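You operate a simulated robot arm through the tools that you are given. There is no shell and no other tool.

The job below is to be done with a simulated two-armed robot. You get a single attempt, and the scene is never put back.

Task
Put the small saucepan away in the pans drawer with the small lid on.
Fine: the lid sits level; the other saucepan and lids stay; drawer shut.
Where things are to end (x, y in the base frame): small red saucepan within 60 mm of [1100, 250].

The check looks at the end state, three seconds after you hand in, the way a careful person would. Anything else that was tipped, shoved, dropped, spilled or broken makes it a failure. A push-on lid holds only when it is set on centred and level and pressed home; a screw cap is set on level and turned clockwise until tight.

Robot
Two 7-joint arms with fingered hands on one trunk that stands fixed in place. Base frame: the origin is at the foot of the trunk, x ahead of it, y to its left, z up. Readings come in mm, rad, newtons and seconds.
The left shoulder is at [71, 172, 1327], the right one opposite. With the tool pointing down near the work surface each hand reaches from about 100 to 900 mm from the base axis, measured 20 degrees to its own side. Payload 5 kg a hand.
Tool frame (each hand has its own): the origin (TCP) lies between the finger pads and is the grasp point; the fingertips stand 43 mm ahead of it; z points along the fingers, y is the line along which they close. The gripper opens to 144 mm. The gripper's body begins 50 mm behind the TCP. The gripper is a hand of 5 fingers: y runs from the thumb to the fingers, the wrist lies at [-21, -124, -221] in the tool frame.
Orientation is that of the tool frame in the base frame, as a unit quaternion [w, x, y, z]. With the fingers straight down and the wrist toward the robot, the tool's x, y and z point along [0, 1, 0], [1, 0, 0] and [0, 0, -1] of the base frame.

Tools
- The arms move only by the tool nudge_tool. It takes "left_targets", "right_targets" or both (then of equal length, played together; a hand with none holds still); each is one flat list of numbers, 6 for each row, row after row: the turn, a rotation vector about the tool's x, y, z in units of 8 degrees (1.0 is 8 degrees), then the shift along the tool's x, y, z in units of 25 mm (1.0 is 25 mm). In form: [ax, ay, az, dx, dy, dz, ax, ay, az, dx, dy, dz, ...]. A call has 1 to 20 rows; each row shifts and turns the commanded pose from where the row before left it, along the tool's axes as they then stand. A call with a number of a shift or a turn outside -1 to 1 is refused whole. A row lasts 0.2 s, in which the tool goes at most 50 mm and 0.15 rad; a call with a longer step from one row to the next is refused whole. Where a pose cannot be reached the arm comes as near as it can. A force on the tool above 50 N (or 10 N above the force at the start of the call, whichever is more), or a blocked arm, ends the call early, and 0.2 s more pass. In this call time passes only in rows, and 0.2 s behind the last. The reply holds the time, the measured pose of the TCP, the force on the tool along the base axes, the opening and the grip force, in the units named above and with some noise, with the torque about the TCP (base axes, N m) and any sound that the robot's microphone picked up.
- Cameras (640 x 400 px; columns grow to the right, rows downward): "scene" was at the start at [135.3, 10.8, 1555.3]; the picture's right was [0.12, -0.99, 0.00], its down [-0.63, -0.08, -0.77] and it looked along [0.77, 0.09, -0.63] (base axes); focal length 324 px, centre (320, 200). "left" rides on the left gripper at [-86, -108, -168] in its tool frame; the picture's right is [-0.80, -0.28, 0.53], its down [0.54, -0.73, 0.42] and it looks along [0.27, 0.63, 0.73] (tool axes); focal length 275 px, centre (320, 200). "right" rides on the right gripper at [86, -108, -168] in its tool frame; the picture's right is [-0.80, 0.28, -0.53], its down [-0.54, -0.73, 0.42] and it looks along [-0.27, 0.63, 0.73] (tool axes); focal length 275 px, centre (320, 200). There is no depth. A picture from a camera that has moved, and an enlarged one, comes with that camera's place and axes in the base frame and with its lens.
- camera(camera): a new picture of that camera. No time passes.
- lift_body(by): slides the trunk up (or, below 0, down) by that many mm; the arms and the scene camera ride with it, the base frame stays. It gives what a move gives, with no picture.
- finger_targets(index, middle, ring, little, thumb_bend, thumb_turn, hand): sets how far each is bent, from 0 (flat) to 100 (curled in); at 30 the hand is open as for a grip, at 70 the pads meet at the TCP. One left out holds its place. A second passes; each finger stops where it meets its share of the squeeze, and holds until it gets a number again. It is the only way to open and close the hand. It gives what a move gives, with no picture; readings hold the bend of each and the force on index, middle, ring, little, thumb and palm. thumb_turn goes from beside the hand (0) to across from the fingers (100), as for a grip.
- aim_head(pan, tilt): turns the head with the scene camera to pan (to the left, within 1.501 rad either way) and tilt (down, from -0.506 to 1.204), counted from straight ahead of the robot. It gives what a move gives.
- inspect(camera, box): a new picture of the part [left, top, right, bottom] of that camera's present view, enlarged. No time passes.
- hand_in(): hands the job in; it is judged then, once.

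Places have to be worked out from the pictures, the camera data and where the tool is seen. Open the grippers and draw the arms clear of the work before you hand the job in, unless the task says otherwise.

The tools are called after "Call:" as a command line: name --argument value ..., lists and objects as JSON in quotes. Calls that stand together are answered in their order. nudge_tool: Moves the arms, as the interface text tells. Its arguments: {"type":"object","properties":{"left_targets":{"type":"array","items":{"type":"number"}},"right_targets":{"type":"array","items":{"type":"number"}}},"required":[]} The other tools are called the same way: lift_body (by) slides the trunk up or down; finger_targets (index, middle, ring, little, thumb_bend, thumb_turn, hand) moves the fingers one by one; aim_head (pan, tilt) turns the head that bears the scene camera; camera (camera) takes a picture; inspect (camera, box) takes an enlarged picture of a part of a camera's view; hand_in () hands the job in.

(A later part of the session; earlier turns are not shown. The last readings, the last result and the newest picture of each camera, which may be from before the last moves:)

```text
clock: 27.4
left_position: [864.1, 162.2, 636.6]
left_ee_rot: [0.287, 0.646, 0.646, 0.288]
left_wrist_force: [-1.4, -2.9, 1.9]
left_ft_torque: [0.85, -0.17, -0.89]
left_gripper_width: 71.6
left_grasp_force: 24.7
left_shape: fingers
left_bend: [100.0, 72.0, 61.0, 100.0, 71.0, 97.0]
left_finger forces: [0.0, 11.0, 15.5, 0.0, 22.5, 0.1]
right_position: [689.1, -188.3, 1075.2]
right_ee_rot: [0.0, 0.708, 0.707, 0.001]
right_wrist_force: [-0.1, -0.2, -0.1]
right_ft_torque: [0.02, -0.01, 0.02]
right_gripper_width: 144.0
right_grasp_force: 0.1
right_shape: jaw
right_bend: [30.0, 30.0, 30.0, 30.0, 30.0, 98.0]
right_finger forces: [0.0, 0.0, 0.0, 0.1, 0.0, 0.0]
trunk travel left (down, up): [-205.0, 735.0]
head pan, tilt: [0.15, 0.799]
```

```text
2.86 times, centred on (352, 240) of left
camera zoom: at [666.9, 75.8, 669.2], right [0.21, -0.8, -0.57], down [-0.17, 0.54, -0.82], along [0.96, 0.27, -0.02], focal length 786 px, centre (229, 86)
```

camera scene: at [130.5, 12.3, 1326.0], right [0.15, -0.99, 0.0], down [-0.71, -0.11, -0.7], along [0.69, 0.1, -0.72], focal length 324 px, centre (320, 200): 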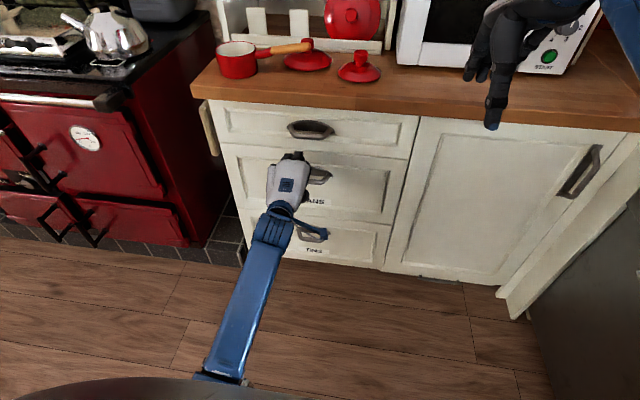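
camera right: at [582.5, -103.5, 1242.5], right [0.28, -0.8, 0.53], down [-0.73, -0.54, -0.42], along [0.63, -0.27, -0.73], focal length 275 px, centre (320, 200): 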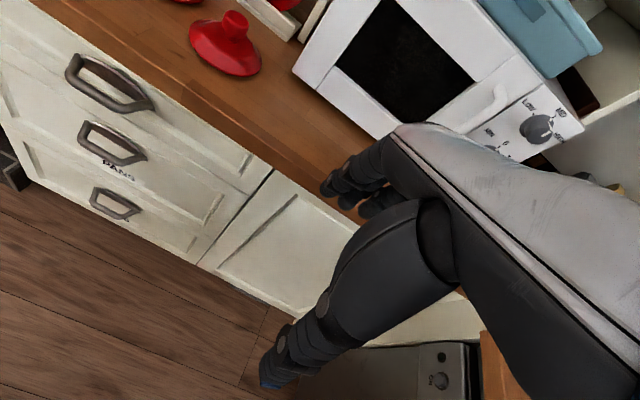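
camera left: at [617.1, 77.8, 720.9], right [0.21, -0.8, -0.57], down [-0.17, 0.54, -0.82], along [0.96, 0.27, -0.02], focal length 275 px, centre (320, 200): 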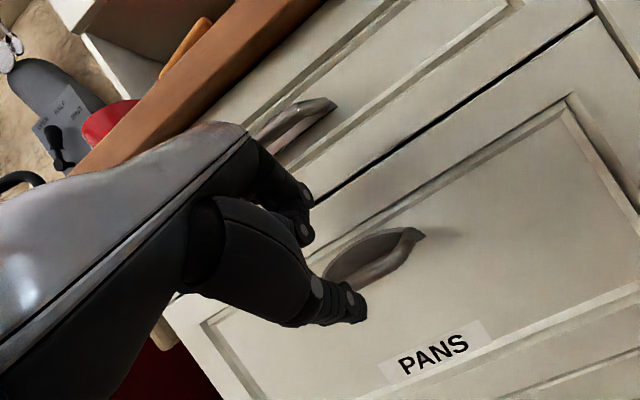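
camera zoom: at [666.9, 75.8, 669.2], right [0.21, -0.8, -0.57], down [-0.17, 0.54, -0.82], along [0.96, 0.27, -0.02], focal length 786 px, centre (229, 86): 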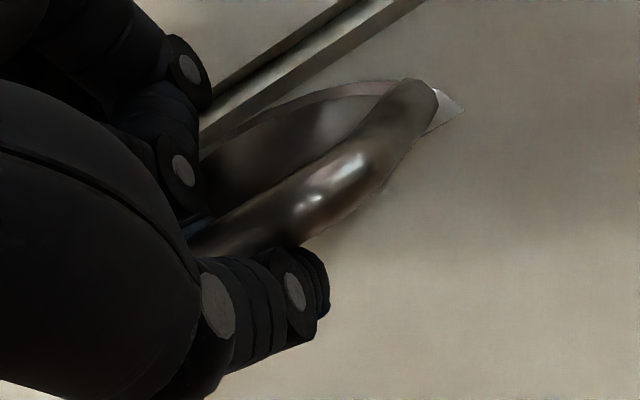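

The grip on the bar reads about 25 N. I pull slowly toward the robot for 75 mm.

Call:
nudge_tool --left_targets '[0, 0, 0, 0, -0.2, -0.22, 0, 0, 0, 0, -0.4, -0.45, 0, 0, 0, 0, -0.4, -0.45, 0, 0, 0, 0, -0.4, -0.45, 0, 0, 0, 0, -0.4, -0.45]'

Call:
camera --camera "right"

```text
clock: 28.6
left_position: [795.5, 163.6, 636.2]
left_ee_rot: [0.287, 0.646, 0.646, 0.288]
left_wrist_force: [-1.4, -5.4, 3.0]
left_ft_torque: [0.9, -0.26, -0.9]
left_gripper_width: 71.1
left_grasp_force: 25.4
left_shape: fingers
left_bend: [100.0, 72.0, 61.0, 100.0, 71.0, 97.0]
left_finger forces: [0.0, 10.8, 17.9, 0.1, 22.3, 0.0]
right_position: [688.7, -189.1, 1074.7]
right_ee_rot: [0.0, 0.708, 0.706, 0.0]
right_wrist_force: [0.1, 0.1, -0.3]
right_ft_torque: [-0.01, -0.07, 0.02]
right_gripper_width: 143.3
right_grasp_force: 0.0
right_shape: jaw
right_bend: [30.0, 30.0, 30.0, 30.0, 30.0, 98.0]
right_finger forces: [0.0, 0.0, 0.0, 0.0, 0.1, 0.0]
trunk travel left (down, up): [-205.0, 735.0]
head pan, tilt: [0.15, 0.799]
```

```text
taken
camera right: at [580.0, -103.0, 1243.8], right [0.28, -0.8, 0.53], down [-0.73, -0.54, -0.42], along [0.63, -0.27, -0.73], focal length 275 px, centre (320, 200)
```

right: 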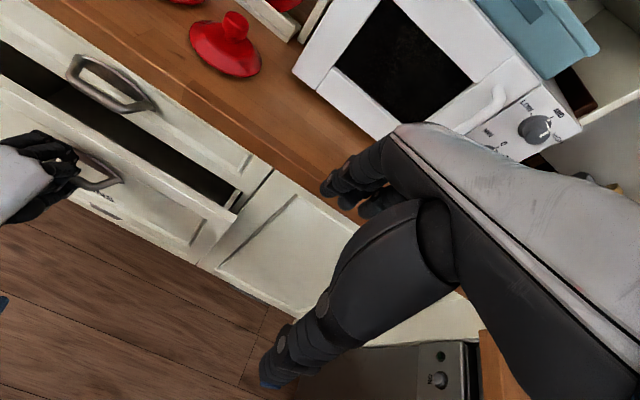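

The drawer opens easily; it is out 69 mm so far. I keep pulling.

Call:
nudge_tool --left_targets '[0, 0, 0, 0, -0.53, -0.6, 0, 0, 0, 0, -0.53, -0.6, 0, 0, 0, 0, -0.53, -0.6, 0, 0, 0, 0, -0.53, -0.6, 0, 0, 0, 0, -0.53, -0.6, 0, 0, 0, 0, -0.53, -0.6, 0, 0, 0, 0, -0.53, -0.6, 0, 0, 0, 0, -0.53, -0.6]'

Call:
camera --camera "scene"

Call:
camera --camera "right"

```text
clock: 30.4
left_position: [638.0, 163.2, 637.7]
left_ee_rot: [0.288, 0.647, 0.645, 0.287]
left_wrist_force: [0.3, -8.3, -6.6]
left_ft_torque: [0.64, 0.1, -1.02]
left_gripper_width: 71.5
left_grasp_force: 26.5
left_shape: fingers
left_bend: [100.0, 72.0, 61.0, 100.0, 71.0, 97.0]
left_finger forces: [0.0, 12.2, 16.1, 0.1, 23.7, 0.0]
right_position: [690.8, -186.9, 1073.9]
right_ee_rot: [0.0, 0.708, 0.706, -0.002]
right_wrist_force: [0.0, 1.3, 0.1]
right_ft_torque: [-0.01, -0.01, -0.04]
right_gripper_width: 143.9
right_grasp_force: 0.0
right_shape: jaw
right_bend: [30.0, 30.0, 30.0, 30.0, 30.0, 98.0]
right_finger forces: [0.1, 0.0, 0.0, 0.0, 0.2, 0.1]
trunk travel left (down, up): [-205.0, 735.0]
head pan, tilt: [0.15, 0.799]
```

```text
taken
camera scene: at [132.1, 14.0, 1325.7], right [0.15, -0.99, 0.0], down [-0.71, -0.11, -0.7], along [0.69, 0.1, -0.72], focal length 324 px, centre (320, 200)
```

scene: 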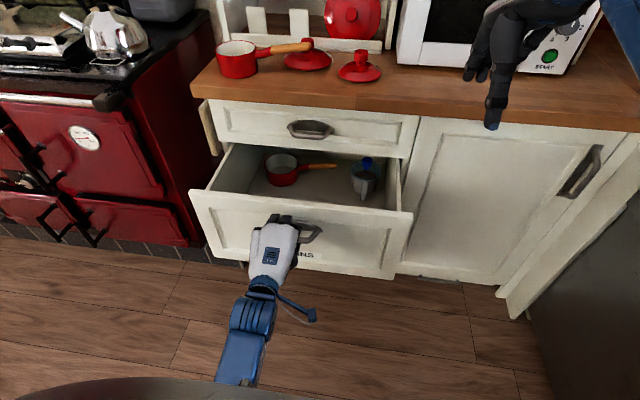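

```text
taken
camera right: at [583.0, -101.3, 1242.3], right [0.28, -0.8, 0.53], down [-0.73, -0.54, -0.42], along [0.62, -0.27, -0.73], focal length 275 px, centre (320, 200)
```

right: 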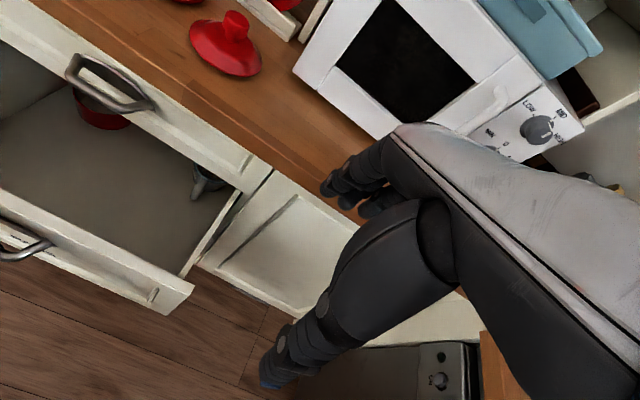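

The drawer is out 226 mm, and inside stand another red saucepan and a grey vessel, both of which must not be disturbed. I keep pulling to get enough working room.

Call:
nudge_tool --left_targets '[0, 0, 0, 0, -0.53, -0.6, 0, 0, 0, 0, -0.53, -0.6, 0, 0, 0, 0, -0.53, -0.6, 0, 0, 0, 0, -0.53, -0.6, 0, 0, 0, 0, -0.53, -0.6, 0, 0, 0, 0, -0.53, -0.6, 0, 0, 0, 0, -0.53, -0.6]'

Call:
camera --camera "scene"

```text
clock: 31.3
left_position: [614.2, 172.6, 670.8]
left_ee_rot: [0.301, 0.637, 0.636, 0.315]
left_wrist_force: [-0.3, -8.8, -53.3]
left_ft_torque: [0.47, 0.22, 0.0]
left_gripper_width: 84.6
left_grasp_force: 21.8
left_shape: fingers
left_bend: [100.0, 74.0, 72.0, 100.0, 56.0, 93.0]
left_finger forces: [0.0, 0.1, 0.0, 0.0, 43.4, 0.0]
right_position: [694.8, -186.5, 1070.7]
right_ee_rot: [-0.002, 0.708, 0.707, -0.003]
right_wrist_force: [-3.2, -2.6, 2.6]
right_ft_torque: [0.12, -0.23, -0.02]
right_gripper_width: 143.7
right_grasp_force: 0.1
right_shape: jaw
right_bend: [30.0, 30.0, 30.0, 30.0, 30.0, 98.0]
right_finger forces: [0.0, 0.0, 0.0, 0.0, 0.0, 0.0]
trunk travel left (down, up): [-205.0, 735.0]
head pan, tilt: [0.15, 0.799]
stopped in row 4 (left hand): the force on the tool passed its limit at 56 N (the readings are from after the stop); the commanded pose is now the measured one
```

```text
taken
camera scene: at [139.0, 15.4, 1324.5], right [0.15, -0.99, 0.0], down [-0.71, -0.11, -0.69], along [0.68, 0.1, -0.72], focal length 324 px, centre (320, 200)
```

scene: 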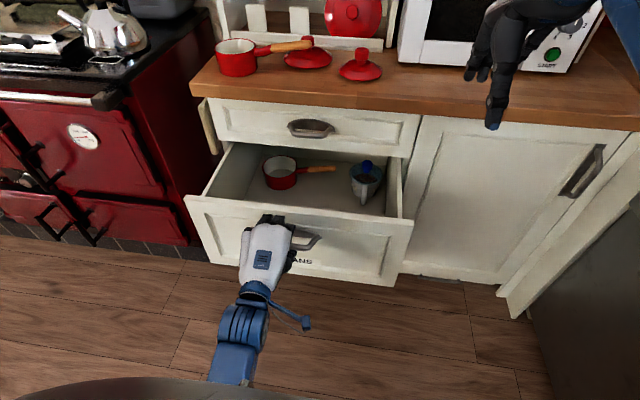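

The drawer has hit its stop (about 250 mm out), and the fingers slipped off while the thumb caught under the bar. I open the thumb and fingers to release it without more force.

Call:
nudge_tool --left_targets '[0, 0, 0, 0, -0.35, 0.3]'

Call:
finger_targets --hand "left" --middle 50 --ring 50 --thumb_bend 40

Call:
inspect --camera "scene" --box '[160, 120, 432, 290]'

Call:
camera --camera "left"

```text
clock: 31.7
left_position: [618.6, 173.8, 662.4]
left_ee_rot: [0.306, 0.635, 0.635, 0.314]
left_wrist_force: [-5.1, -6.4, -34.2]
left_ft_torque: [0.28, 0.63, -0.15]
left_gripper_width: 79.7
left_grasp_force: 14.3
left_shape: fingers
left_bend: [100.0, 74.0, 72.0, 100.0, 61.0, 94.0]
left_finger forces: [0.0, 0.1, 0.0, 0.0, 27.4, 0.0]
right_position: [701.6, -181.7, 1068.3]
right_ee_rot: [-0.003, 0.707, 0.707, -0.006]
right_wrist_force: [0.9, -0.4, 0.2]
right_ft_torque: [0.01, -0.03, 0.02]
right_gripper_width: 144.0
right_grasp_force: 0.2
right_shape: jaw
right_bend: [30.0, 30.0, 30.0, 30.0, 30.0, 98.0]
right_finger forces: [0.0, 0.0, 0.1, 0.0, 0.1, 0.1]
trunk travel left (down, up): [-205.0, 735.0]
head pan, tilt: [0.15, 0.799]
```

```text
clock: 32.7
left_position: [618.4, 171.7, 666.4]
left_ee_rot: [0.308, 0.635, 0.634, 0.315]
left_wrist_force: [-2.3, 0.3, 0.8]
left_ft_torque: [0.01, -0.09, 0.06]
left_gripper_width: 91.3
left_grasp_force: 1.5
left_shape: fingers
left_bend: [100.0, 51.0, 50.0, 100.0, 40.0, 97.0]
left_finger forces: [0.0, 2.4, 0.1, 0.1, 0.0, 0.0]
right_position: [698.4, -181.9, 1070.3]
right_ee_rot: [-0.003, 0.707, 0.707, -0.005]
right_wrist_force: [-0.1, -0.8, -0.7]
right_ft_torque: [-0.03, 0.02, -0.02]
right_gripper_width: 143.9
right_grasp_force: 0.0
right_shape: jaw
right_bend: [30.0, 30.0, 30.0, 30.0, 30.0, 98.0]
right_finger forces: [0.0, 0.0, 0.0, 0.1, 0.1, 0.0]
trunk travel left (down, up): [-205.0, 735.0]
head pan, tilt: [0.15, 0.799]
```

```text
2.35 times, centred on (296, 205) of scene
camera zoom: at [142.0, 17.8, 1325.4], right [0.15, -0.99, 0.0], down [-0.72, -0.11, -0.69], along [0.68, 0.1, -0.72], focal length 763 px, centre (376, 188)
```

zoom: 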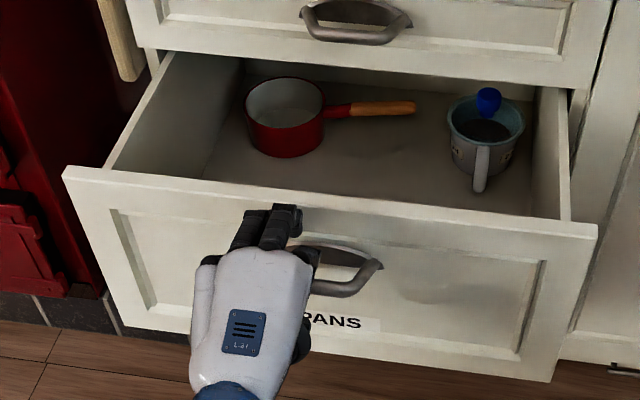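

```text
taken
camera left: at [419.3, 84.2, 682.7], right [0.25, -0.79, -0.56], down [-0.11, 0.55, -0.83], along [0.96, 0.27, 0.05], focal length 275 px, centre (320, 200)
```

left: 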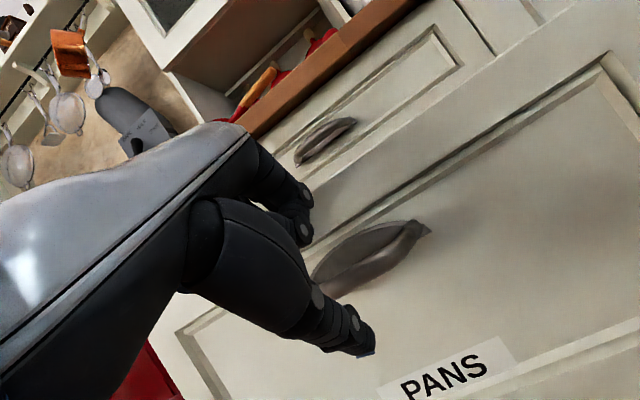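

The hand is free (about 0 N). The drawer now stands roughly 240 mm open. I retreat the hand along its axis and raise the trunk to look into the drawer from above.

Call:
nudge_tool --left_targets '[0, 0, 0, 0, 0, -0.8, 0, 0, 0, 0, 0, -0.8, 0, 0, 0, 0, 0, -0.8]'

Call:
lift_body --by 220

Call:
camera --camera "scene"

Call:
camera --camera "left"

Call:
camera --camera "right"

```text
clock: 33.7
left_position: [604.2, 174.9, 769.7]
left_ee_rot: [0.343, 0.614, 0.614, 0.358]
left_wrist_force: [-1.1, 0.5, 4.0]
left_ft_torque: [0.08, 0.2, 0.08]
left_gripper_width: 91.6
left_grasp_force: 0.2
left_shape: fingers
left_bend: [100.0, 50.0, 50.0, 100.0, 40.0, 97.0]
left_finger forces: [0.0, 0.0, 0.1, 0.0, 0.0, 0.0]
right_position: [687.9, -187.6, 1078.8]
right_ee_rot: [0.001, 0.707, 0.707, 0.0]
right_wrist_force: [-3.6, -1.9, 2.6]
right_ft_torque: [0.08, -0.32, -0.06]
right_gripper_width: 144.0
right_grasp_force: 0.0
right_shape: jaw
right_bend: [30.0, 30.0, 30.0, 30.0, 30.0, 98.0]
right_finger forces: [0.0, 0.0, 0.1, 0.0, 0.0, 0.0]
trunk travel left (down, up): [-205.0, 735.0]
head pan, tilt: [0.15, 0.799]
stopped in row 3 (left hand): the arm was blocked; the commanded pose is now the measured one
```

```text
clock: 36.0
left_position: [602.0, 177.5, 976.8]
left_ee_rot: [0.34, 0.617, 0.618, 0.349]
left_wrist_force: [0.8, -0.6, 2.5]
left_ft_torque: [0.05, 0.21, 0.06]
left_gripper_width: 91.7
left_grasp_force: 0.2
left_shape: fingers
left_bend: [100.0, 50.0, 50.0, 100.0, 40.0, 98.0]
left_finger forces: [0.0, 0.1, 0.0, 0.0, 0.0, 0.0]
right_position: [692.8, -179.6, 1294.9]
right_ee_rot: [0.001, 0.706, 0.708, -0.003]
right_wrist_force: [-1.0, 0.4, 0.2]
right_ft_torque: [-0.02, 0.02, 0.0]
right_gripper_width: 144.1
right_grasp_force: 0.1
right_shape: jaw
right_bend: [30.0, 30.0, 30.0, 30.0, 30.0, 98.0]
right_finger forces: [0.0, 0.0, 0.0, 0.1, 0.1, 0.1]
trunk travel left (down, up): [-425.0, 515.0]
head pan, tilt: [0.15, 0.799]
```

```text
taken
camera scene: at [135.5, 20.2, 1546.2], right [0.15, -0.99, 0.0], down [-0.71, -0.11, -0.69], along [0.69, 0.1, -0.72], focal length 324 px, centre (320, 200)
```

scene: 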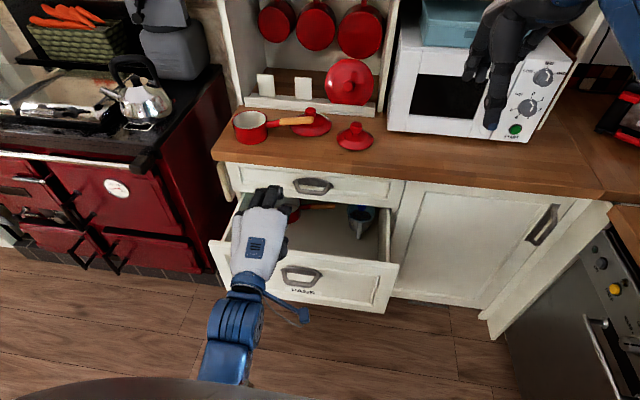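

```text
taken
camera left: at [404.0, 88.2, 972.4], right [0.31, -0.79, -0.53], down [-0.03, 0.55, -0.83], along [0.95, 0.27, 0.15], focal length 275 px, centre (320, 200)
```

left: 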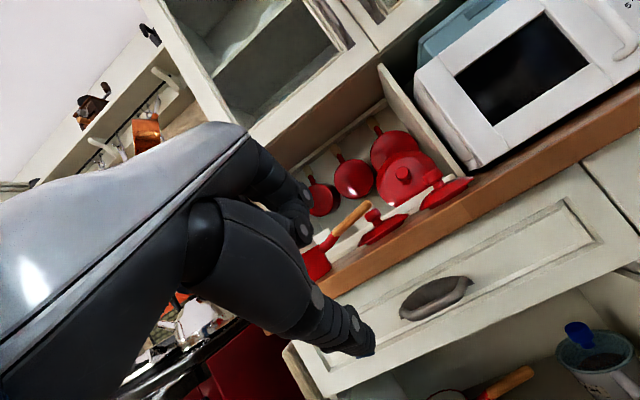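

```text
taken
camera right: at [586.2, -93.7, 1462.5], right [0.29, -0.79, 0.54], down [-0.73, -0.55, -0.42], along [0.62, -0.27, -0.73], focal length 275 px, centre (320, 200)
```

right: 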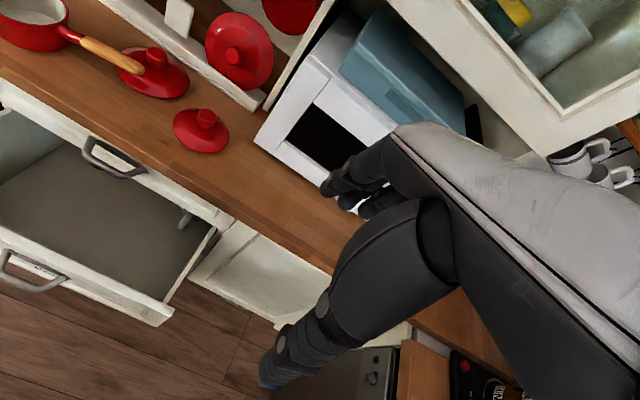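

The left arm itself seems to have been blocked, probably its elbow against the robot's body, so the drawer may not be at its stop. With the trunk back up the arm has more room. I step the hand forward to free it and re-measure the handle and drawer.

Call:
nudge_tool --left_targets '[0, 0, 0, 0, 0.55, 0.83, 0, 0, 0, 0, 0.55, 0.83, 0, 0, 0, 0, 0.55, 0.83, 0, 0, 0, 0, 0.55, 0.83]'

Call:
inspect --camera "right" --box '[0, 200, 160, 300]'

Call:
inspect --camera "scene" --box '[200, 190, 408, 320]'

```text
clock: 37.0
left_position: [699.4, 172.5, 977.5]
left_ee_rot: [0.337, 0.618, 0.618, 0.35]
left_wrist_force: [-0.2, 0.2, -0.5]
left_ft_torque: [-0.03, -0.04, -0.02]
left_gripper_width: 91.8
left_grasp_force: 0.1
left_shape: fingers
left_bend: [100.0, 50.0, 50.0, 100.0, 40.0, 98.0]
left_finger forces: [0.0, 0.0, 0.0, 0.0, 0.1, 0.0]
right_position: [690.1, -186.3, 1294.3]
right_ee_rot: [-0.001, 0.707, 0.707, 0.0]
right_wrist_force: [0.5, 0.1, -1.4]
right_ft_torque: [-0.02, 0.03, -0.01]
right_gripper_width: 144.0
right_grasp_force: 0.0
right_shape: jaw
right_bend: [30.0, 30.0, 30.0, 30.0, 30.0, 98.0]
right_finger forces: [0.1, 0.0, 0.1, 0.0, 0.0, 0.1]
trunk travel left (down, up): [-425.0, 515.0]
head pan, tilt: [0.15, 0.799]
```

```text
4.00 times, centred on (80, 250) of right
camera zoom: at [582.1, -100.6, 1462.9], right [0.29, -0.8, 0.53], down [-0.73, -0.54, -0.42], along [0.63, -0.27, -0.73], focal length 1101 px, centre (1280, 0)
```

zoom: 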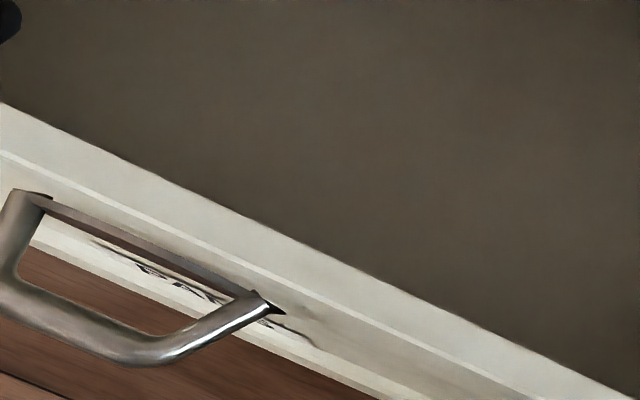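

```text
3.08 times, centred on (304, 255) of scene
camera zoom: at [131.0, 13.1, 1545.9], right [0.15, -0.99, 0.0], down [-0.71, -0.11, -0.7], along [0.69, 0.1, -0.72], focal length 998 px, centre (369, 31)
```

zoom: 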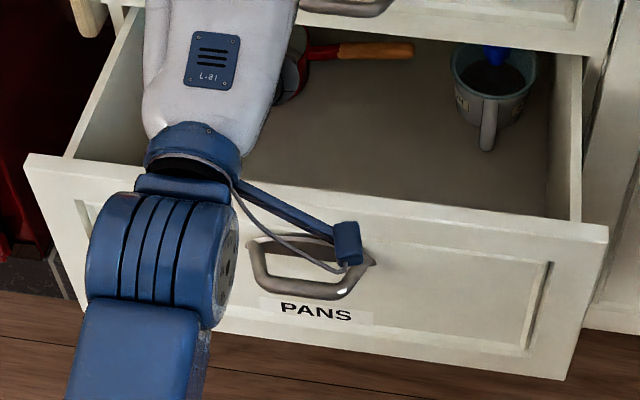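

Unloaded, the readings are back to normal. The bar is now at about x 643, z 618–625, so the drawer is roughly 245 mm out. I try once more to open it further, with the trunk higher (straighter arm) and the hand only about 28 degrees off vertical.

Call:
lift_body --by 120

Call:
nudge_tool --left_targets '[1, 0, 0, 0, 0, 0, 1, 0, 0, 0, 0, 0, 1, 0, 0, 0, 0, 0, 0.75, 0, 0, 0, 0, 0]'

Call:
camera --camera "scene"

Call:
camera --camera "left"

Call:
camera --camera "right"

```text
clock: 38.5
left_position: [699.2, 170.7, 1097.6]
left_ee_rot: [0.338, 0.618, 0.617, 0.35]
left_wrist_force: [-0.5, -0.1, -0.1]
left_ft_torque: [0.0, 0.01, -0.01]
left_gripper_width: 91.4
left_grasp_force: 0.1
left_shape: fingers
left_bend: [100.0, 50.0, 50.0, 100.0, 40.0, 98.0]
left_finger forces: [0.0, 0.0, 0.0, 0.0, 0.0, 0.0]
right_position: [690.2, -187.0, 1417.5]
right_ee_rot: [0.0, 0.707, 0.707, 0.0]
right_wrist_force: [0.4, 0.7, -0.7]
right_ft_torque: [-0.01, -0.04, 0.03]
right_gripper_width: 143.9
right_grasp_force: 0.0
right_shape: jaw
right_bend: [30.0, 30.0, 30.0, 30.0, 30.0, 98.0]
right_finger forces: [0.1, 0.1, 0.0, 0.0, 0.0, 0.0]
trunk travel left (down, up): [-545.0, 395.0]
head pan, tilt: [0.15, 0.799]
```

```text
clock: 39.5
left_position: [699.1, 171.4, 1096.3]
left_ee_rot: [0.166, 0.685, 0.687, 0.178]
left_wrist_force: [0.2, 0.2, 0.2]
left_ft_torque: [-0.05, -0.02, 0.03]
left_gripper_width: 91.5
left_grasp_force: 0.0
left_shape: fingers
left_bend: [100.0, 50.0, 50.0, 100.0, 40.0, 98.0]
left_finger forces: [0.0, 0.0, 0.1, 0.0, 0.0, 0.1]
right_position: [690.2, -187.1, 1414.7]
right_ee_rot: [0.0, 0.707, 0.707, 0.0]
right_wrist_force: [-0.3, 0.4, 0.5]
right_ft_torque: [0.01, 0.04, -0.06]
right_gripper_width: 143.8
right_grasp_force: 0.1
right_shape: jaw
right_bend: [30.0, 30.0, 30.0, 30.0, 30.0, 98.0]
right_finger forces: [0.0, 0.0, 0.0, 0.1, 0.0, 0.1]
trunk travel left (down, up): [-545.0, 395.0]
head pan, tilt: [0.15, 0.799]
```

```text
taken
camera scene: at [130.9, 12.3, 1665.9], right [0.15, -0.99, 0.0], down [-0.71, -0.11, -0.7], along [0.69, 0.1, -0.72], focal length 324 px, centre (320, 200)
```

scene: 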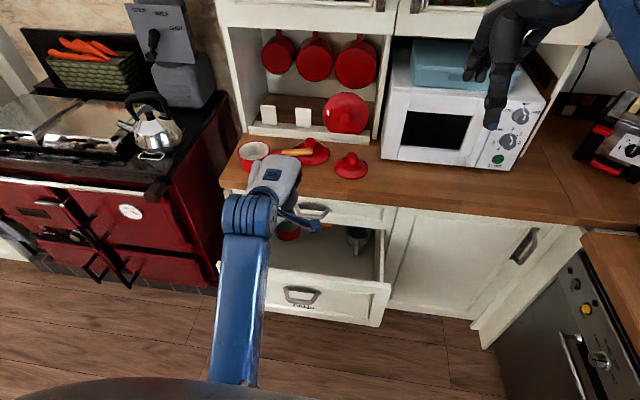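

```text
taken
camera left: at [525.1, 81.4, 1193.7], right [0.01, -0.79, -0.62], down [-0.45, 0.55, -0.71], along [0.9, 0.28, -0.35], focal length 275 px, centre (320, 200)
```

left: 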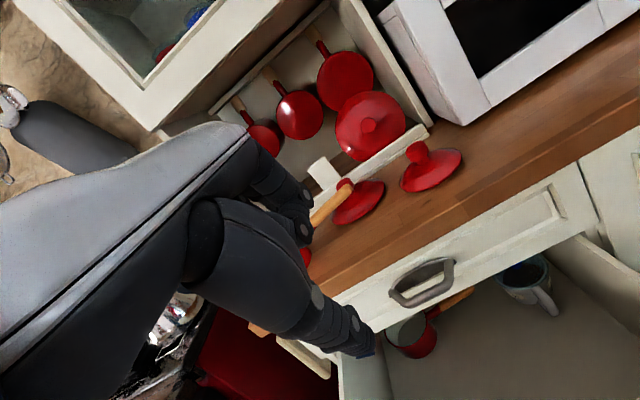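

```text
taken
camera right: at [582.0, -101.5, 1583.0], right [0.29, -0.8, 0.53], down [-0.73, -0.54, -0.42], along [0.63, -0.27, -0.73], focal length 275 px, centre (320, 200)
```

right: 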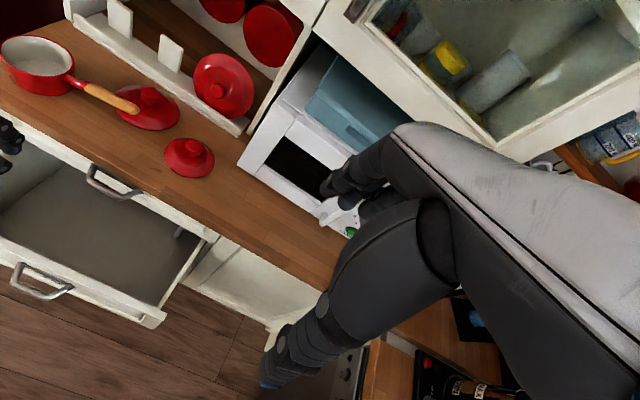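

I descend with the left hand to a pre-grasp point above and in front of the bar.

Call:
nudge_tool --left_targets '[0, 0, 0, -0.03, -0.69, 0.72, 0, 0, 0, -0.03, -0.69, 0.72, 0, 0, 0, -0.03, -0.69, 0.72, 0, 0, 0, -0.03, -0.69, 0.72, 0, 0, 0, -0.03, -0.69, 0.72, 0, 0, 0, -0.03, -0.69, 0.72, 0, 0, 0, -0.03, -0.69, 0.72, 0, 0, 0, -0.03, -0.69, 0.72, 0, 0, 0, -0.03, -0.69, 0.72, 0, 0, 0, -0.03, -0.69, 0.72, 0, 0, 0, -0.03, -0.69, 0.72, 0, 0, 0, -0.03, -0.69, 0.72, 0, 0, 0, -0.03, -0.69, 0.72, 0, 0, 0, -0.03, -0.69, 0.72, 0, 0, 0, -0.03, -0.69, 0.72, 0, 0, 0, -0.03, -0.69, 0.72]'

Call:
camera --camera "scene"

Call:
camera --camera "left"

Call:
inspect --camera "right" --box '[0, 150, 240, 300]'

```text
clock: 42.9
left_position: [611.2, 167.6, 707.2]
left_ee_rot: [0.166, 0.684, 0.688, 0.175]
left_wrist_force: [-0.8, 0.3, -0.4]
left_ft_torque: [-0.03, -0.07, -0.02]
left_gripper_width: 91.7
left_grasp_force: 0.0
left_shape: fingers
left_bend: [100.0, 50.0, 50.0, 100.0, 40.0, 98.0]
left_finger forces: [0.1, 0.0, 0.0, 0.0, 0.0, 0.0]
right_position: [710.5, -177.9, 1403.1]
right_ee_rot: [-0.003, 0.707, 0.707, -0.009]
right_wrist_force: [0.7, -0.5, -1.1]
right_ft_torque: [-0.02, 0.06, 0.02]
right_gripper_width: 143.7
right_grasp_force: 0.1
right_shape: jaw
right_bend: [30.0, 30.0, 30.0, 30.0, 30.0, 98.0]
right_finger forces: [0.0, 0.1, 0.1, 0.0, 0.1, 0.0]
trunk travel left (down, up): [-545.0, 395.0]
head pan, tilt: [0.15, 0.799]
```

```text
taken
camera scene: at [155.0, 23.2, 1662.7], right [0.15, -0.99, 0.0], down [-0.72, -0.11, -0.68], along [0.68, 0.1, -0.73], focal length 324 px, centre (320, 200)
```

scene: 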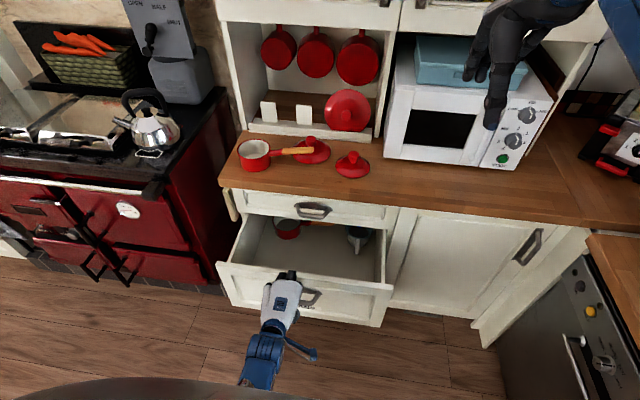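

```text
taken
camera left: at [437.7, 79.3, 804.3], right [0.01, -0.79, -0.61], down [-0.45, 0.55, -0.71], along [0.89, 0.28, -0.35], focal length 275 px, centre (320, 200)
```

left: 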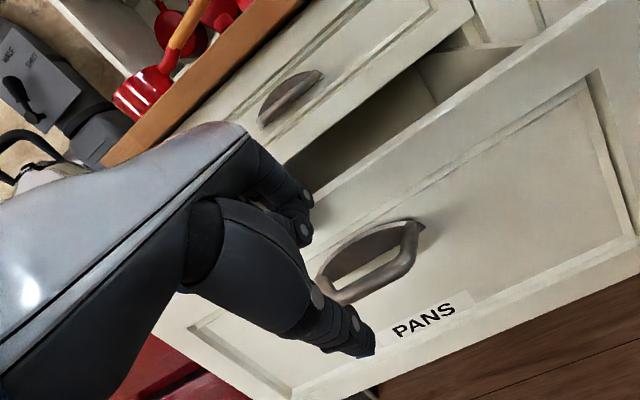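

```text
2.67 times, centred on (120, 225) of right
camera zoom: at [605.0, -91.0, 1573.5], right [0.29, -0.79, 0.53], down [-0.73, -0.55, -0.41], along [0.61, -0.27, -0.74], focal length 734 px, centre (853, 133)
```

zoom: 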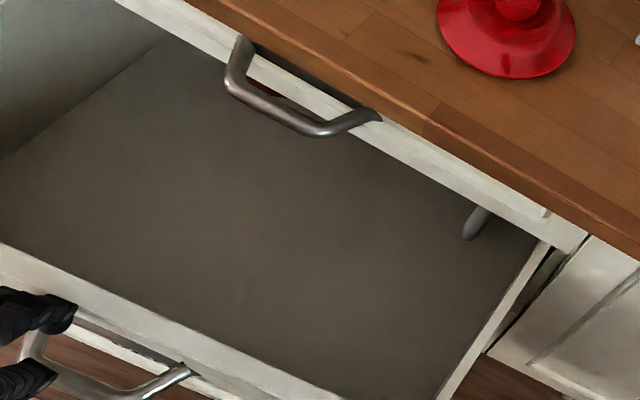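

The trunk reading shifts again (camera +24 mm), so the elbow fouls the body whenever the wrist comes close. I'll pull from inside the drawer instead, with closed fingers behind the front panel, which keeps the wrist well forward. First I go up and over the front.

Call:
nudge_tool --left_targets '[0, 0, 0, 0, 0.47, -0.88, 0, 0, 0, 0, 0.47, -0.88, 0, 0, 0, 0, 0.47, -0.88, 0, 0, 0, 0, 0.47, -0.88, 0, 0, 0, 0.4, 0.88, 0.47, 0, 0, 0, 0.4, 0.88, 0.47, 0, 0, 0, 0.4, 0.88, 0.47, 0, 0, 0, 0.4, 0.88, 0.47, 0, 0, 0, 0.4, 0.88, 0.47, 1, 0, 0, 0, 0, 0, 1, 0, 0, 0, 0, 0, 1, 0, 0, 0, 0, 0, 0.5, 0, 0, 0, 0, 0]'

Call:
finger_targets --hand "left" --index 70 --middle 70 --ring 70 --little 70 --thumb_bend 70

Call:
lift_body --by -120

Call:
camera --camera "scene"

Call:
camera --camera "left"

Call:
camera --camera "right"

```text
clock: 45.7
left_position: [716.7, 213.9, 814.8]
left_ee_rot: [-0.005, 0.704, 0.71, 0.007]
left_wrist_force: [0.1, 0.4, -0.4]
left_ft_torque: [-0.03, 0.02, 0.01]
left_gripper_width: 91.6
left_grasp_force: 0.1
left_shape: fingers
left_bend: [100.0, 50.0, 50.0, 100.0, 40.0, 98.0]
left_finger forces: [0.0, 0.1, 0.1, 0.0, 0.0, 0.0]
right_position: [690.7, -185.8, 1415.0]
right_ee_rot: [-0.001, 0.707, 0.707, -0.001]
right_wrist_force: [-0.8, -0.2, -0.6]
right_ft_torque: [-0.05, 0.03, -0.02]
right_gripper_width: 143.9
right_grasp_force: 0.1
right_shape: jaw
right_bend: [30.0, 30.0, 30.0, 30.0, 30.0, 98.0]
right_finger forces: [0.0, 0.0, 0.1, 0.0, 0.0, 0.0]
trunk travel left (down, up): [-545.0, 395.0]
head pan, tilt: [0.15, 0.799]
```

```text
clock: 46.7
left_position: [718.2, 212.6, 814.7]
left_ee_rot: [-0.004, 0.704, 0.71, 0.007]
left_wrist_force: [-0.9, -0.8, 0.3]
left_ft_torque: [0.03, 0.02, -0.04]
left_gripper_width: 43.6
left_grasp_force: 0.1
left_shape: fingers
left_bend: [90.0, 70.0, 70.0, 70.0, 65.0, 97.0]
left_finger forces: [0.0, 0.0, 0.0, 0.0, 0.0, 0.0]
right_position: [688.5, -186.2, 1415.7]
right_ee_rot: [0.0, 0.707, 0.707, 0.0]
right_wrist_force: [-0.5, 0.1, 0.5]
right_ft_torque: [0.0, 0.01, 0.0]
right_gripper_width: 144.2
right_grasp_force: 0.2
right_shape: jaw
right_bend: [30.0, 30.0, 30.0, 30.0, 30.0, 98.0]
right_finger forces: [0.1, 0.1, 0.0, 0.0, 0.0, 0.1]
trunk travel left (down, up): [-545.0, 395.0]
head pan, tilt: [0.15, 0.799]
```

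```text
clock: 47.6
left_position: [723.0, 211.5, 756.2]
left_ee_rot: [0.005, 0.704, 0.71, 0.014]
left_wrist_force: [-0.5, 1.0, 8.6]
left_ft_torque: [-0.07, 0.29, -0.03]
left_gripper_width: 42.9
left_grasp_force: 3.9
left_shape: fingers
left_bend: [90.0, 70.0, 70.0, 70.0, 67.0, 97.0]
left_finger forces: [0.0, 0.0, 0.0, 0.1, 8.7, 0.0]
right_position: [688.0, -187.5, 1346.0]
right_ee_rot: [0.0, 0.707, 0.708, 0.0]
right_wrist_force: [0.1, 0.6, 0.1]
right_ft_torque: [0.01, -0.04, 0.04]
right_gripper_width: 143.8
right_grasp_force: 0.0
right_shape: jaw
right_bend: [30.0, 30.0, 30.0, 30.0, 30.0, 98.0]
right_finger forces: [0.0, 0.1, 0.0, 0.0, 0.0, 0.0]
trunk travel left (down, up): [-476.0, 464.0]
head pan, tilt: [0.15, 0.799]
stopped: the force on the tool passed its limit at 67 N (the readings are from after the stop); the commanded pose is now the measured one
```

```text
taken
camera scene: at [128.9, 11.7, 1596.2], right [0.15, -0.99, 0.0], down [-0.71, -0.11, -0.7], along [0.69, 0.1, -0.72], focal length 324 px, centre (320, 200)
```

scene: 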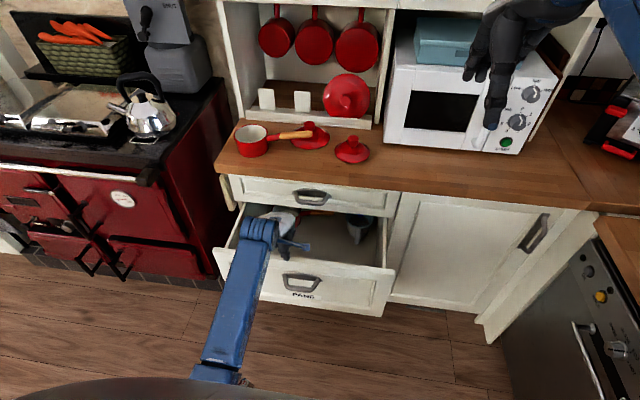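

```text
taken
camera left: at [610.9, 121.8, 921.1], right [-0.26, -0.79, -0.55], down [-0.72, 0.54, -0.43], along [0.64, 0.28, -0.71], focal length 275 px, centre (320, 200)
```

left: 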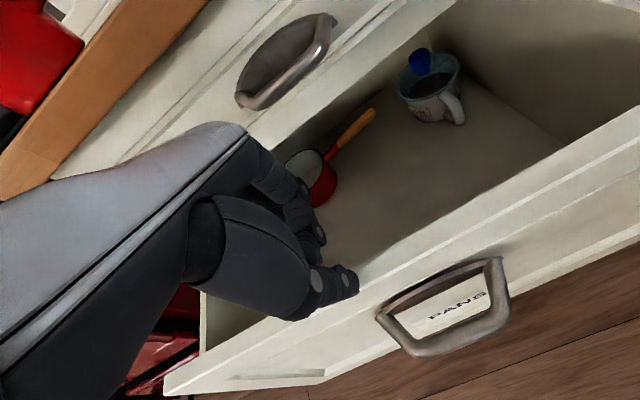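

```text
taken
camera right: at [580.2, -102.2, 1513.8], right [0.28, -0.8, 0.53], down [-0.73, -0.54, -0.42], along [0.63, -0.27, -0.73], focal length 275 px, centre (320, 200)
```

right: 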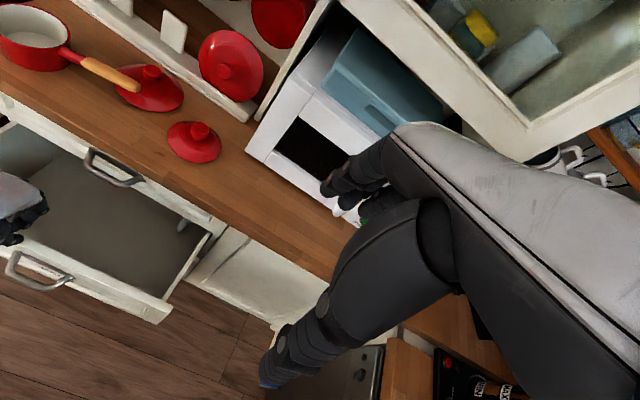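

Lowering the trunk brought the thumb down on top of the front panel (panel top about z 710), and it stopped safely. I raise the hand, move it 50 mm further in, and lower the fingertips behind the panel.

Call:
nudge_tool --left_targets '[0, 0, 0, 0, 0, -0.8, 0, 0, 0, 0, 0, -0.4, 0, 0, 0, 0, 1, 0, 0, 0, 0, 0, 1, 0]'

Call:
inspect --camera "left" --box '[200, 100, 600, 350]'

Call:
inspect --camera "right" --box '[0, 110, 240, 330]'

```text
clock: 48.6
left_position: [773.6, 212.2, 785.0]
left_ee_rot: [0.003, 0.704, 0.71, 0.012]
left_wrist_force: [-0.3, 0.5, -0.6]
left_ft_torque: [-0.03, 0.0, 0.01]
left_gripper_width: 43.1
left_grasp_force: 0.0
left_shape: fingers
left_bend: [90.0, 70.0, 70.0, 70.0, 66.0, 97.0]
left_finger forces: [0.0, 0.0, 0.0, 0.0, 0.0, 0.1]
right_position: [689.3, -186.7, 1346.1]
right_ee_rot: [-0.001, 0.706, 0.708, -0.001]
right_wrist_force: [-0.7, -0.8, 0.1]
right_ft_torque: [-0.03, 0.0, 0.02]
right_gripper_width: 143.9
right_grasp_force: 0.1
right_shape: jaw
right_bend: [30.0, 30.0, 30.0, 30.0, 30.0, 98.0]
right_finger forces: [0.0, 0.0, 0.0, 0.1, 0.0, 0.0]
trunk travel left (down, up): [-476.0, 464.0]
head pan, tilt: [0.15, 0.799]
```

```text
1.60 times, centred on (400, 225) of left
camera zoom: at [661.7, 121.5, 950.4], right [-0.27, -0.79, -0.55], down [-0.72, 0.54, -0.43], along [0.64, 0.28, -0.72], focal length 440 px, centre (192, 160)
```

zoom: 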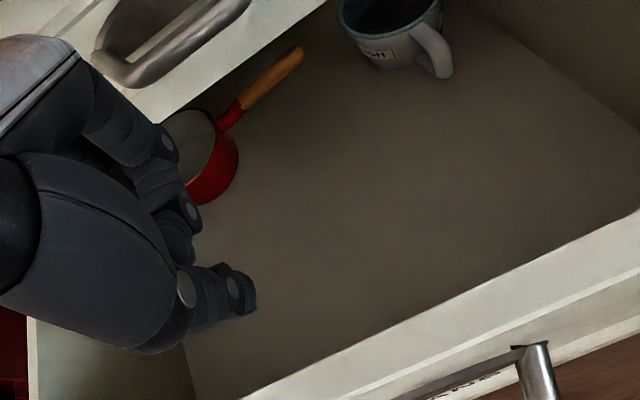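

```text
1.82 times, centred on (120, 220) of right
camera zoom: at [582.2, -101.4, 1513.2], right [0.29, -0.8, 0.53], down [-0.73, -0.54, -0.42], along [0.63, -0.27, -0.73], focal length 500 px, centre (684, 164)
```

zoom: 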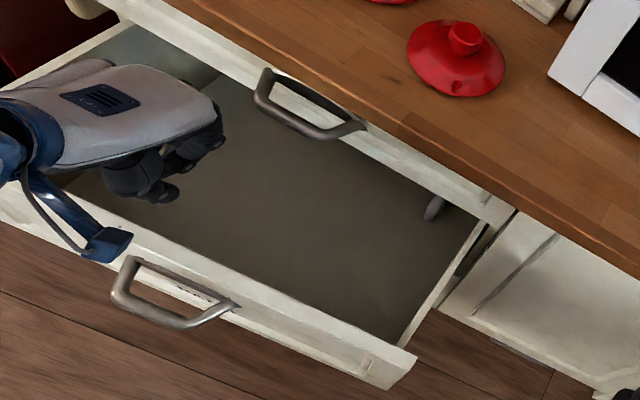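

The other saucepan stands far back in the drawer (about x 1050, y 300 while open, handle end at (1070, 94)), so the space behind the front is free. I lower the closed fingers 105 mm behind the panel, then pull toward the robot.

Call:
nudge_tool --left_targets '[0, 0, 0, 0, 0, 0.84, 0, 0, 0, 0, 0, 0.84, 0, 0, 0, 0, 0, 0.84, 0, 0, 0, 0, 0, 0.84, 0, 0, 0, 0, 0, 0.84, 0, 0, 0, 0, -0.6, 0, 0, 0, 0, 0, -0.6, 0]'

Call:
nudge_tool --left_targets '[0, 0, 0, 0, -0.5, 0, 0, 0, 0, 0, -0.5, 0, 0, 0, 0, 0, -0.5, 0, 0, 0, 0, 0, -0.5, 0, 0, 0, 0, 0, -0.5, 0]'

Call:
camera --camera "right"

Call:
camera --camera "left"

```text
clock: 50.2
left_position: [744.5, 213.3, 681.1]
left_ee_rot: [0.003, 0.704, 0.71, 0.013]
left_wrist_force: [-0.8, -0.1, -0.5]
left_ft_torque: [0.05, 0.01, 0.02]
left_gripper_width: 42.9
left_grasp_force: 0.0
left_shape: fingers
left_bend: [91.0, 70.0, 70.0, 70.0, 66.0, 97.0]
left_finger forces: [0.0, 0.0, 0.0, 0.1, 0.1, 0.0]
right_position: [689.4, -187.3, 1347.2]
right_ee_rot: [-0.001, 0.707, 0.707, 0.0]
right_wrist_force: [-0.1, -0.8, -0.8]
right_ft_torque: [0.01, -0.05, 0.02]
right_gripper_width: 143.7
right_grasp_force: 0.1
right_shape: jaw
right_bend: [30.0, 30.0, 30.0, 30.0, 30.0, 98.0]
right_finger forces: [0.0, 0.0, 0.1, 0.0, 0.0, 0.0]
trunk travel left (down, up): [-476.0, 464.0]
head pan, tilt: [0.15, 0.799]
```

```text
clock: 51.4
left_position: [682.4, 214.0, 681.6]
left_ee_rot: [0.003, 0.704, 0.71, 0.013]
left_wrist_force: [-0.6, -0.6, 0.2]
left_ft_torque: [0.0, -0.03, 0.02]
left_gripper_width: 43.0
left_grasp_force: 0.0
left_shape: fingers
left_bend: [90.0, 70.0, 70.0, 70.0, 66.0, 97.0]
left_finger forces: [0.0, 0.1, 0.0, 0.0, 0.0, 0.0]
right_position: [689.5, -187.4, 1346.5]
right_ee_rot: [0.0, 0.707, 0.707, 0.0]
right_wrist_force: [-1.5, -0.1, 0.8]
right_ft_torque: [-0.04, -0.04, -0.02]
right_gripper_width: 144.3
right_grasp_force: 0.1
right_shape: jaw
right_bend: [30.0, 30.0, 30.0, 30.0, 30.0, 98.0]
right_finger forces: [0.0, 0.0, 0.0, 0.2, 0.0, 0.0]
trunk travel left (down, up): [-476.0, 464.0]
head pan, tilt: [0.15, 0.799]
```

```text
taken
camera right: at [580.5, -101.3, 1514.0], right [0.28, -0.8, 0.53], down [-0.73, -0.54, -0.42], along [0.63, -0.27, -0.73], focal length 275 px, centre (320, 200)
```

right: 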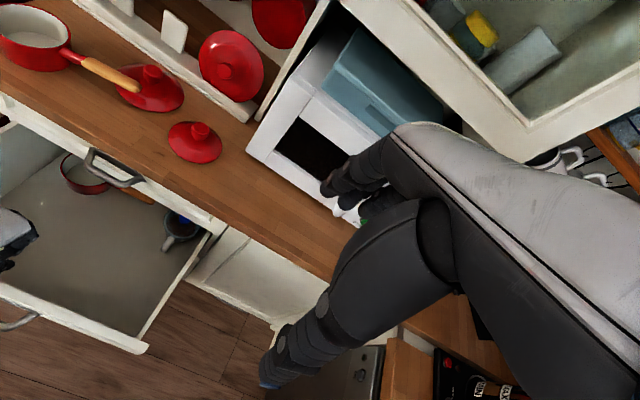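

```text
taken
camera left: at [570.8, 123.6, 845.5], right [-0.27, -0.79, -0.55], down [-0.72, 0.54, -0.43], along [0.64, 0.28, -0.71], focal length 275 px, centre (320, 200)
```

left: 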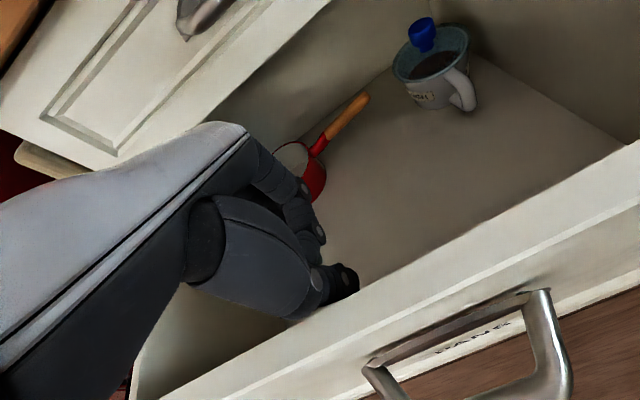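

The drawer moves further with almost no force, so it was not at its stop. I keep pulling gently.

Call:
nudge_tool --left_targets '[0, 0, 0, 0, -0.5, 0, 0, 0, 0, 0, -0.5, 0, 0, 0, 0, 0, -0.5, 0, 0, 0, 0, 0, -0.5, 0, 0, 0, 0, 0, -0.5, 0, 0, 0, 0, 0, -0.5, 0]'

Call:
camera --camera "scene"

Call:
camera --camera "right"

```text
clock: 52.6
left_position: [633.4, 214.1, 688.5]
left_ee_rot: [0.012, 0.703, 0.711, 0.022]
left_wrist_force: [32.8, -2.3, 2.5]
left_ft_torque: [-0.02, 0.81, 0.43]
left_gripper_width: 42.4
left_grasp_force: 32.6
left_shape: fingers
left_bend: [92.0, 70.0, 70.0, 70.0, 70.0, 98.0]
left_finger forces: [0.1, 0.1, 0.0, 0.0, 64.5, 0.0]
right_position: [691.2, -186.7, 1345.1]
right_ee_rot: [-0.001, 0.706, 0.708, -0.001]
right_wrist_force: [-0.1, 0.6, -0.1]
right_ft_torque: [-0.02, -0.07, 0.01]
right_gripper_width: 144.0
right_grasp_force: 0.0
right_shape: jaw
right_bend: [30.0, 30.0, 30.0, 30.0, 30.0, 98.0]
right_finger forces: [0.0, 0.1, 0.0, 0.0, 0.1, 0.0]
trunk travel left (down, up): [-476.0, 464.0]
head pan, tilt: [0.15, 0.799]
stopped in row 6 (left hand): the force on the tool passed its limit at 55 N (the readings are from after the stop); the commanded pose is now the measured one
```

```text
taken
camera scene: at [132.7, 12.2, 1596.5], right [0.15, -0.99, 0.0], down [-0.71, -0.11, -0.7], along [0.69, 0.1, -0.72], focal length 324 px, centre (320, 200)
```

scene: 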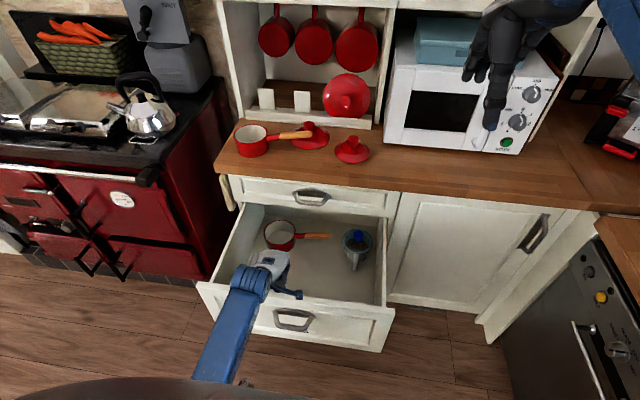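

```text
taken
camera right: at [583.0, -100.8, 1512.7], right [0.29, -0.8, 0.53], down [-0.73, -0.54, -0.42], along [0.62, -0.27, -0.73], focal length 275 px, centre (320, 200)
```

right: 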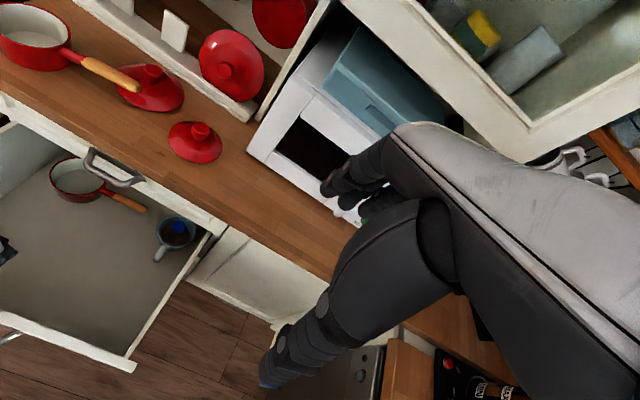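

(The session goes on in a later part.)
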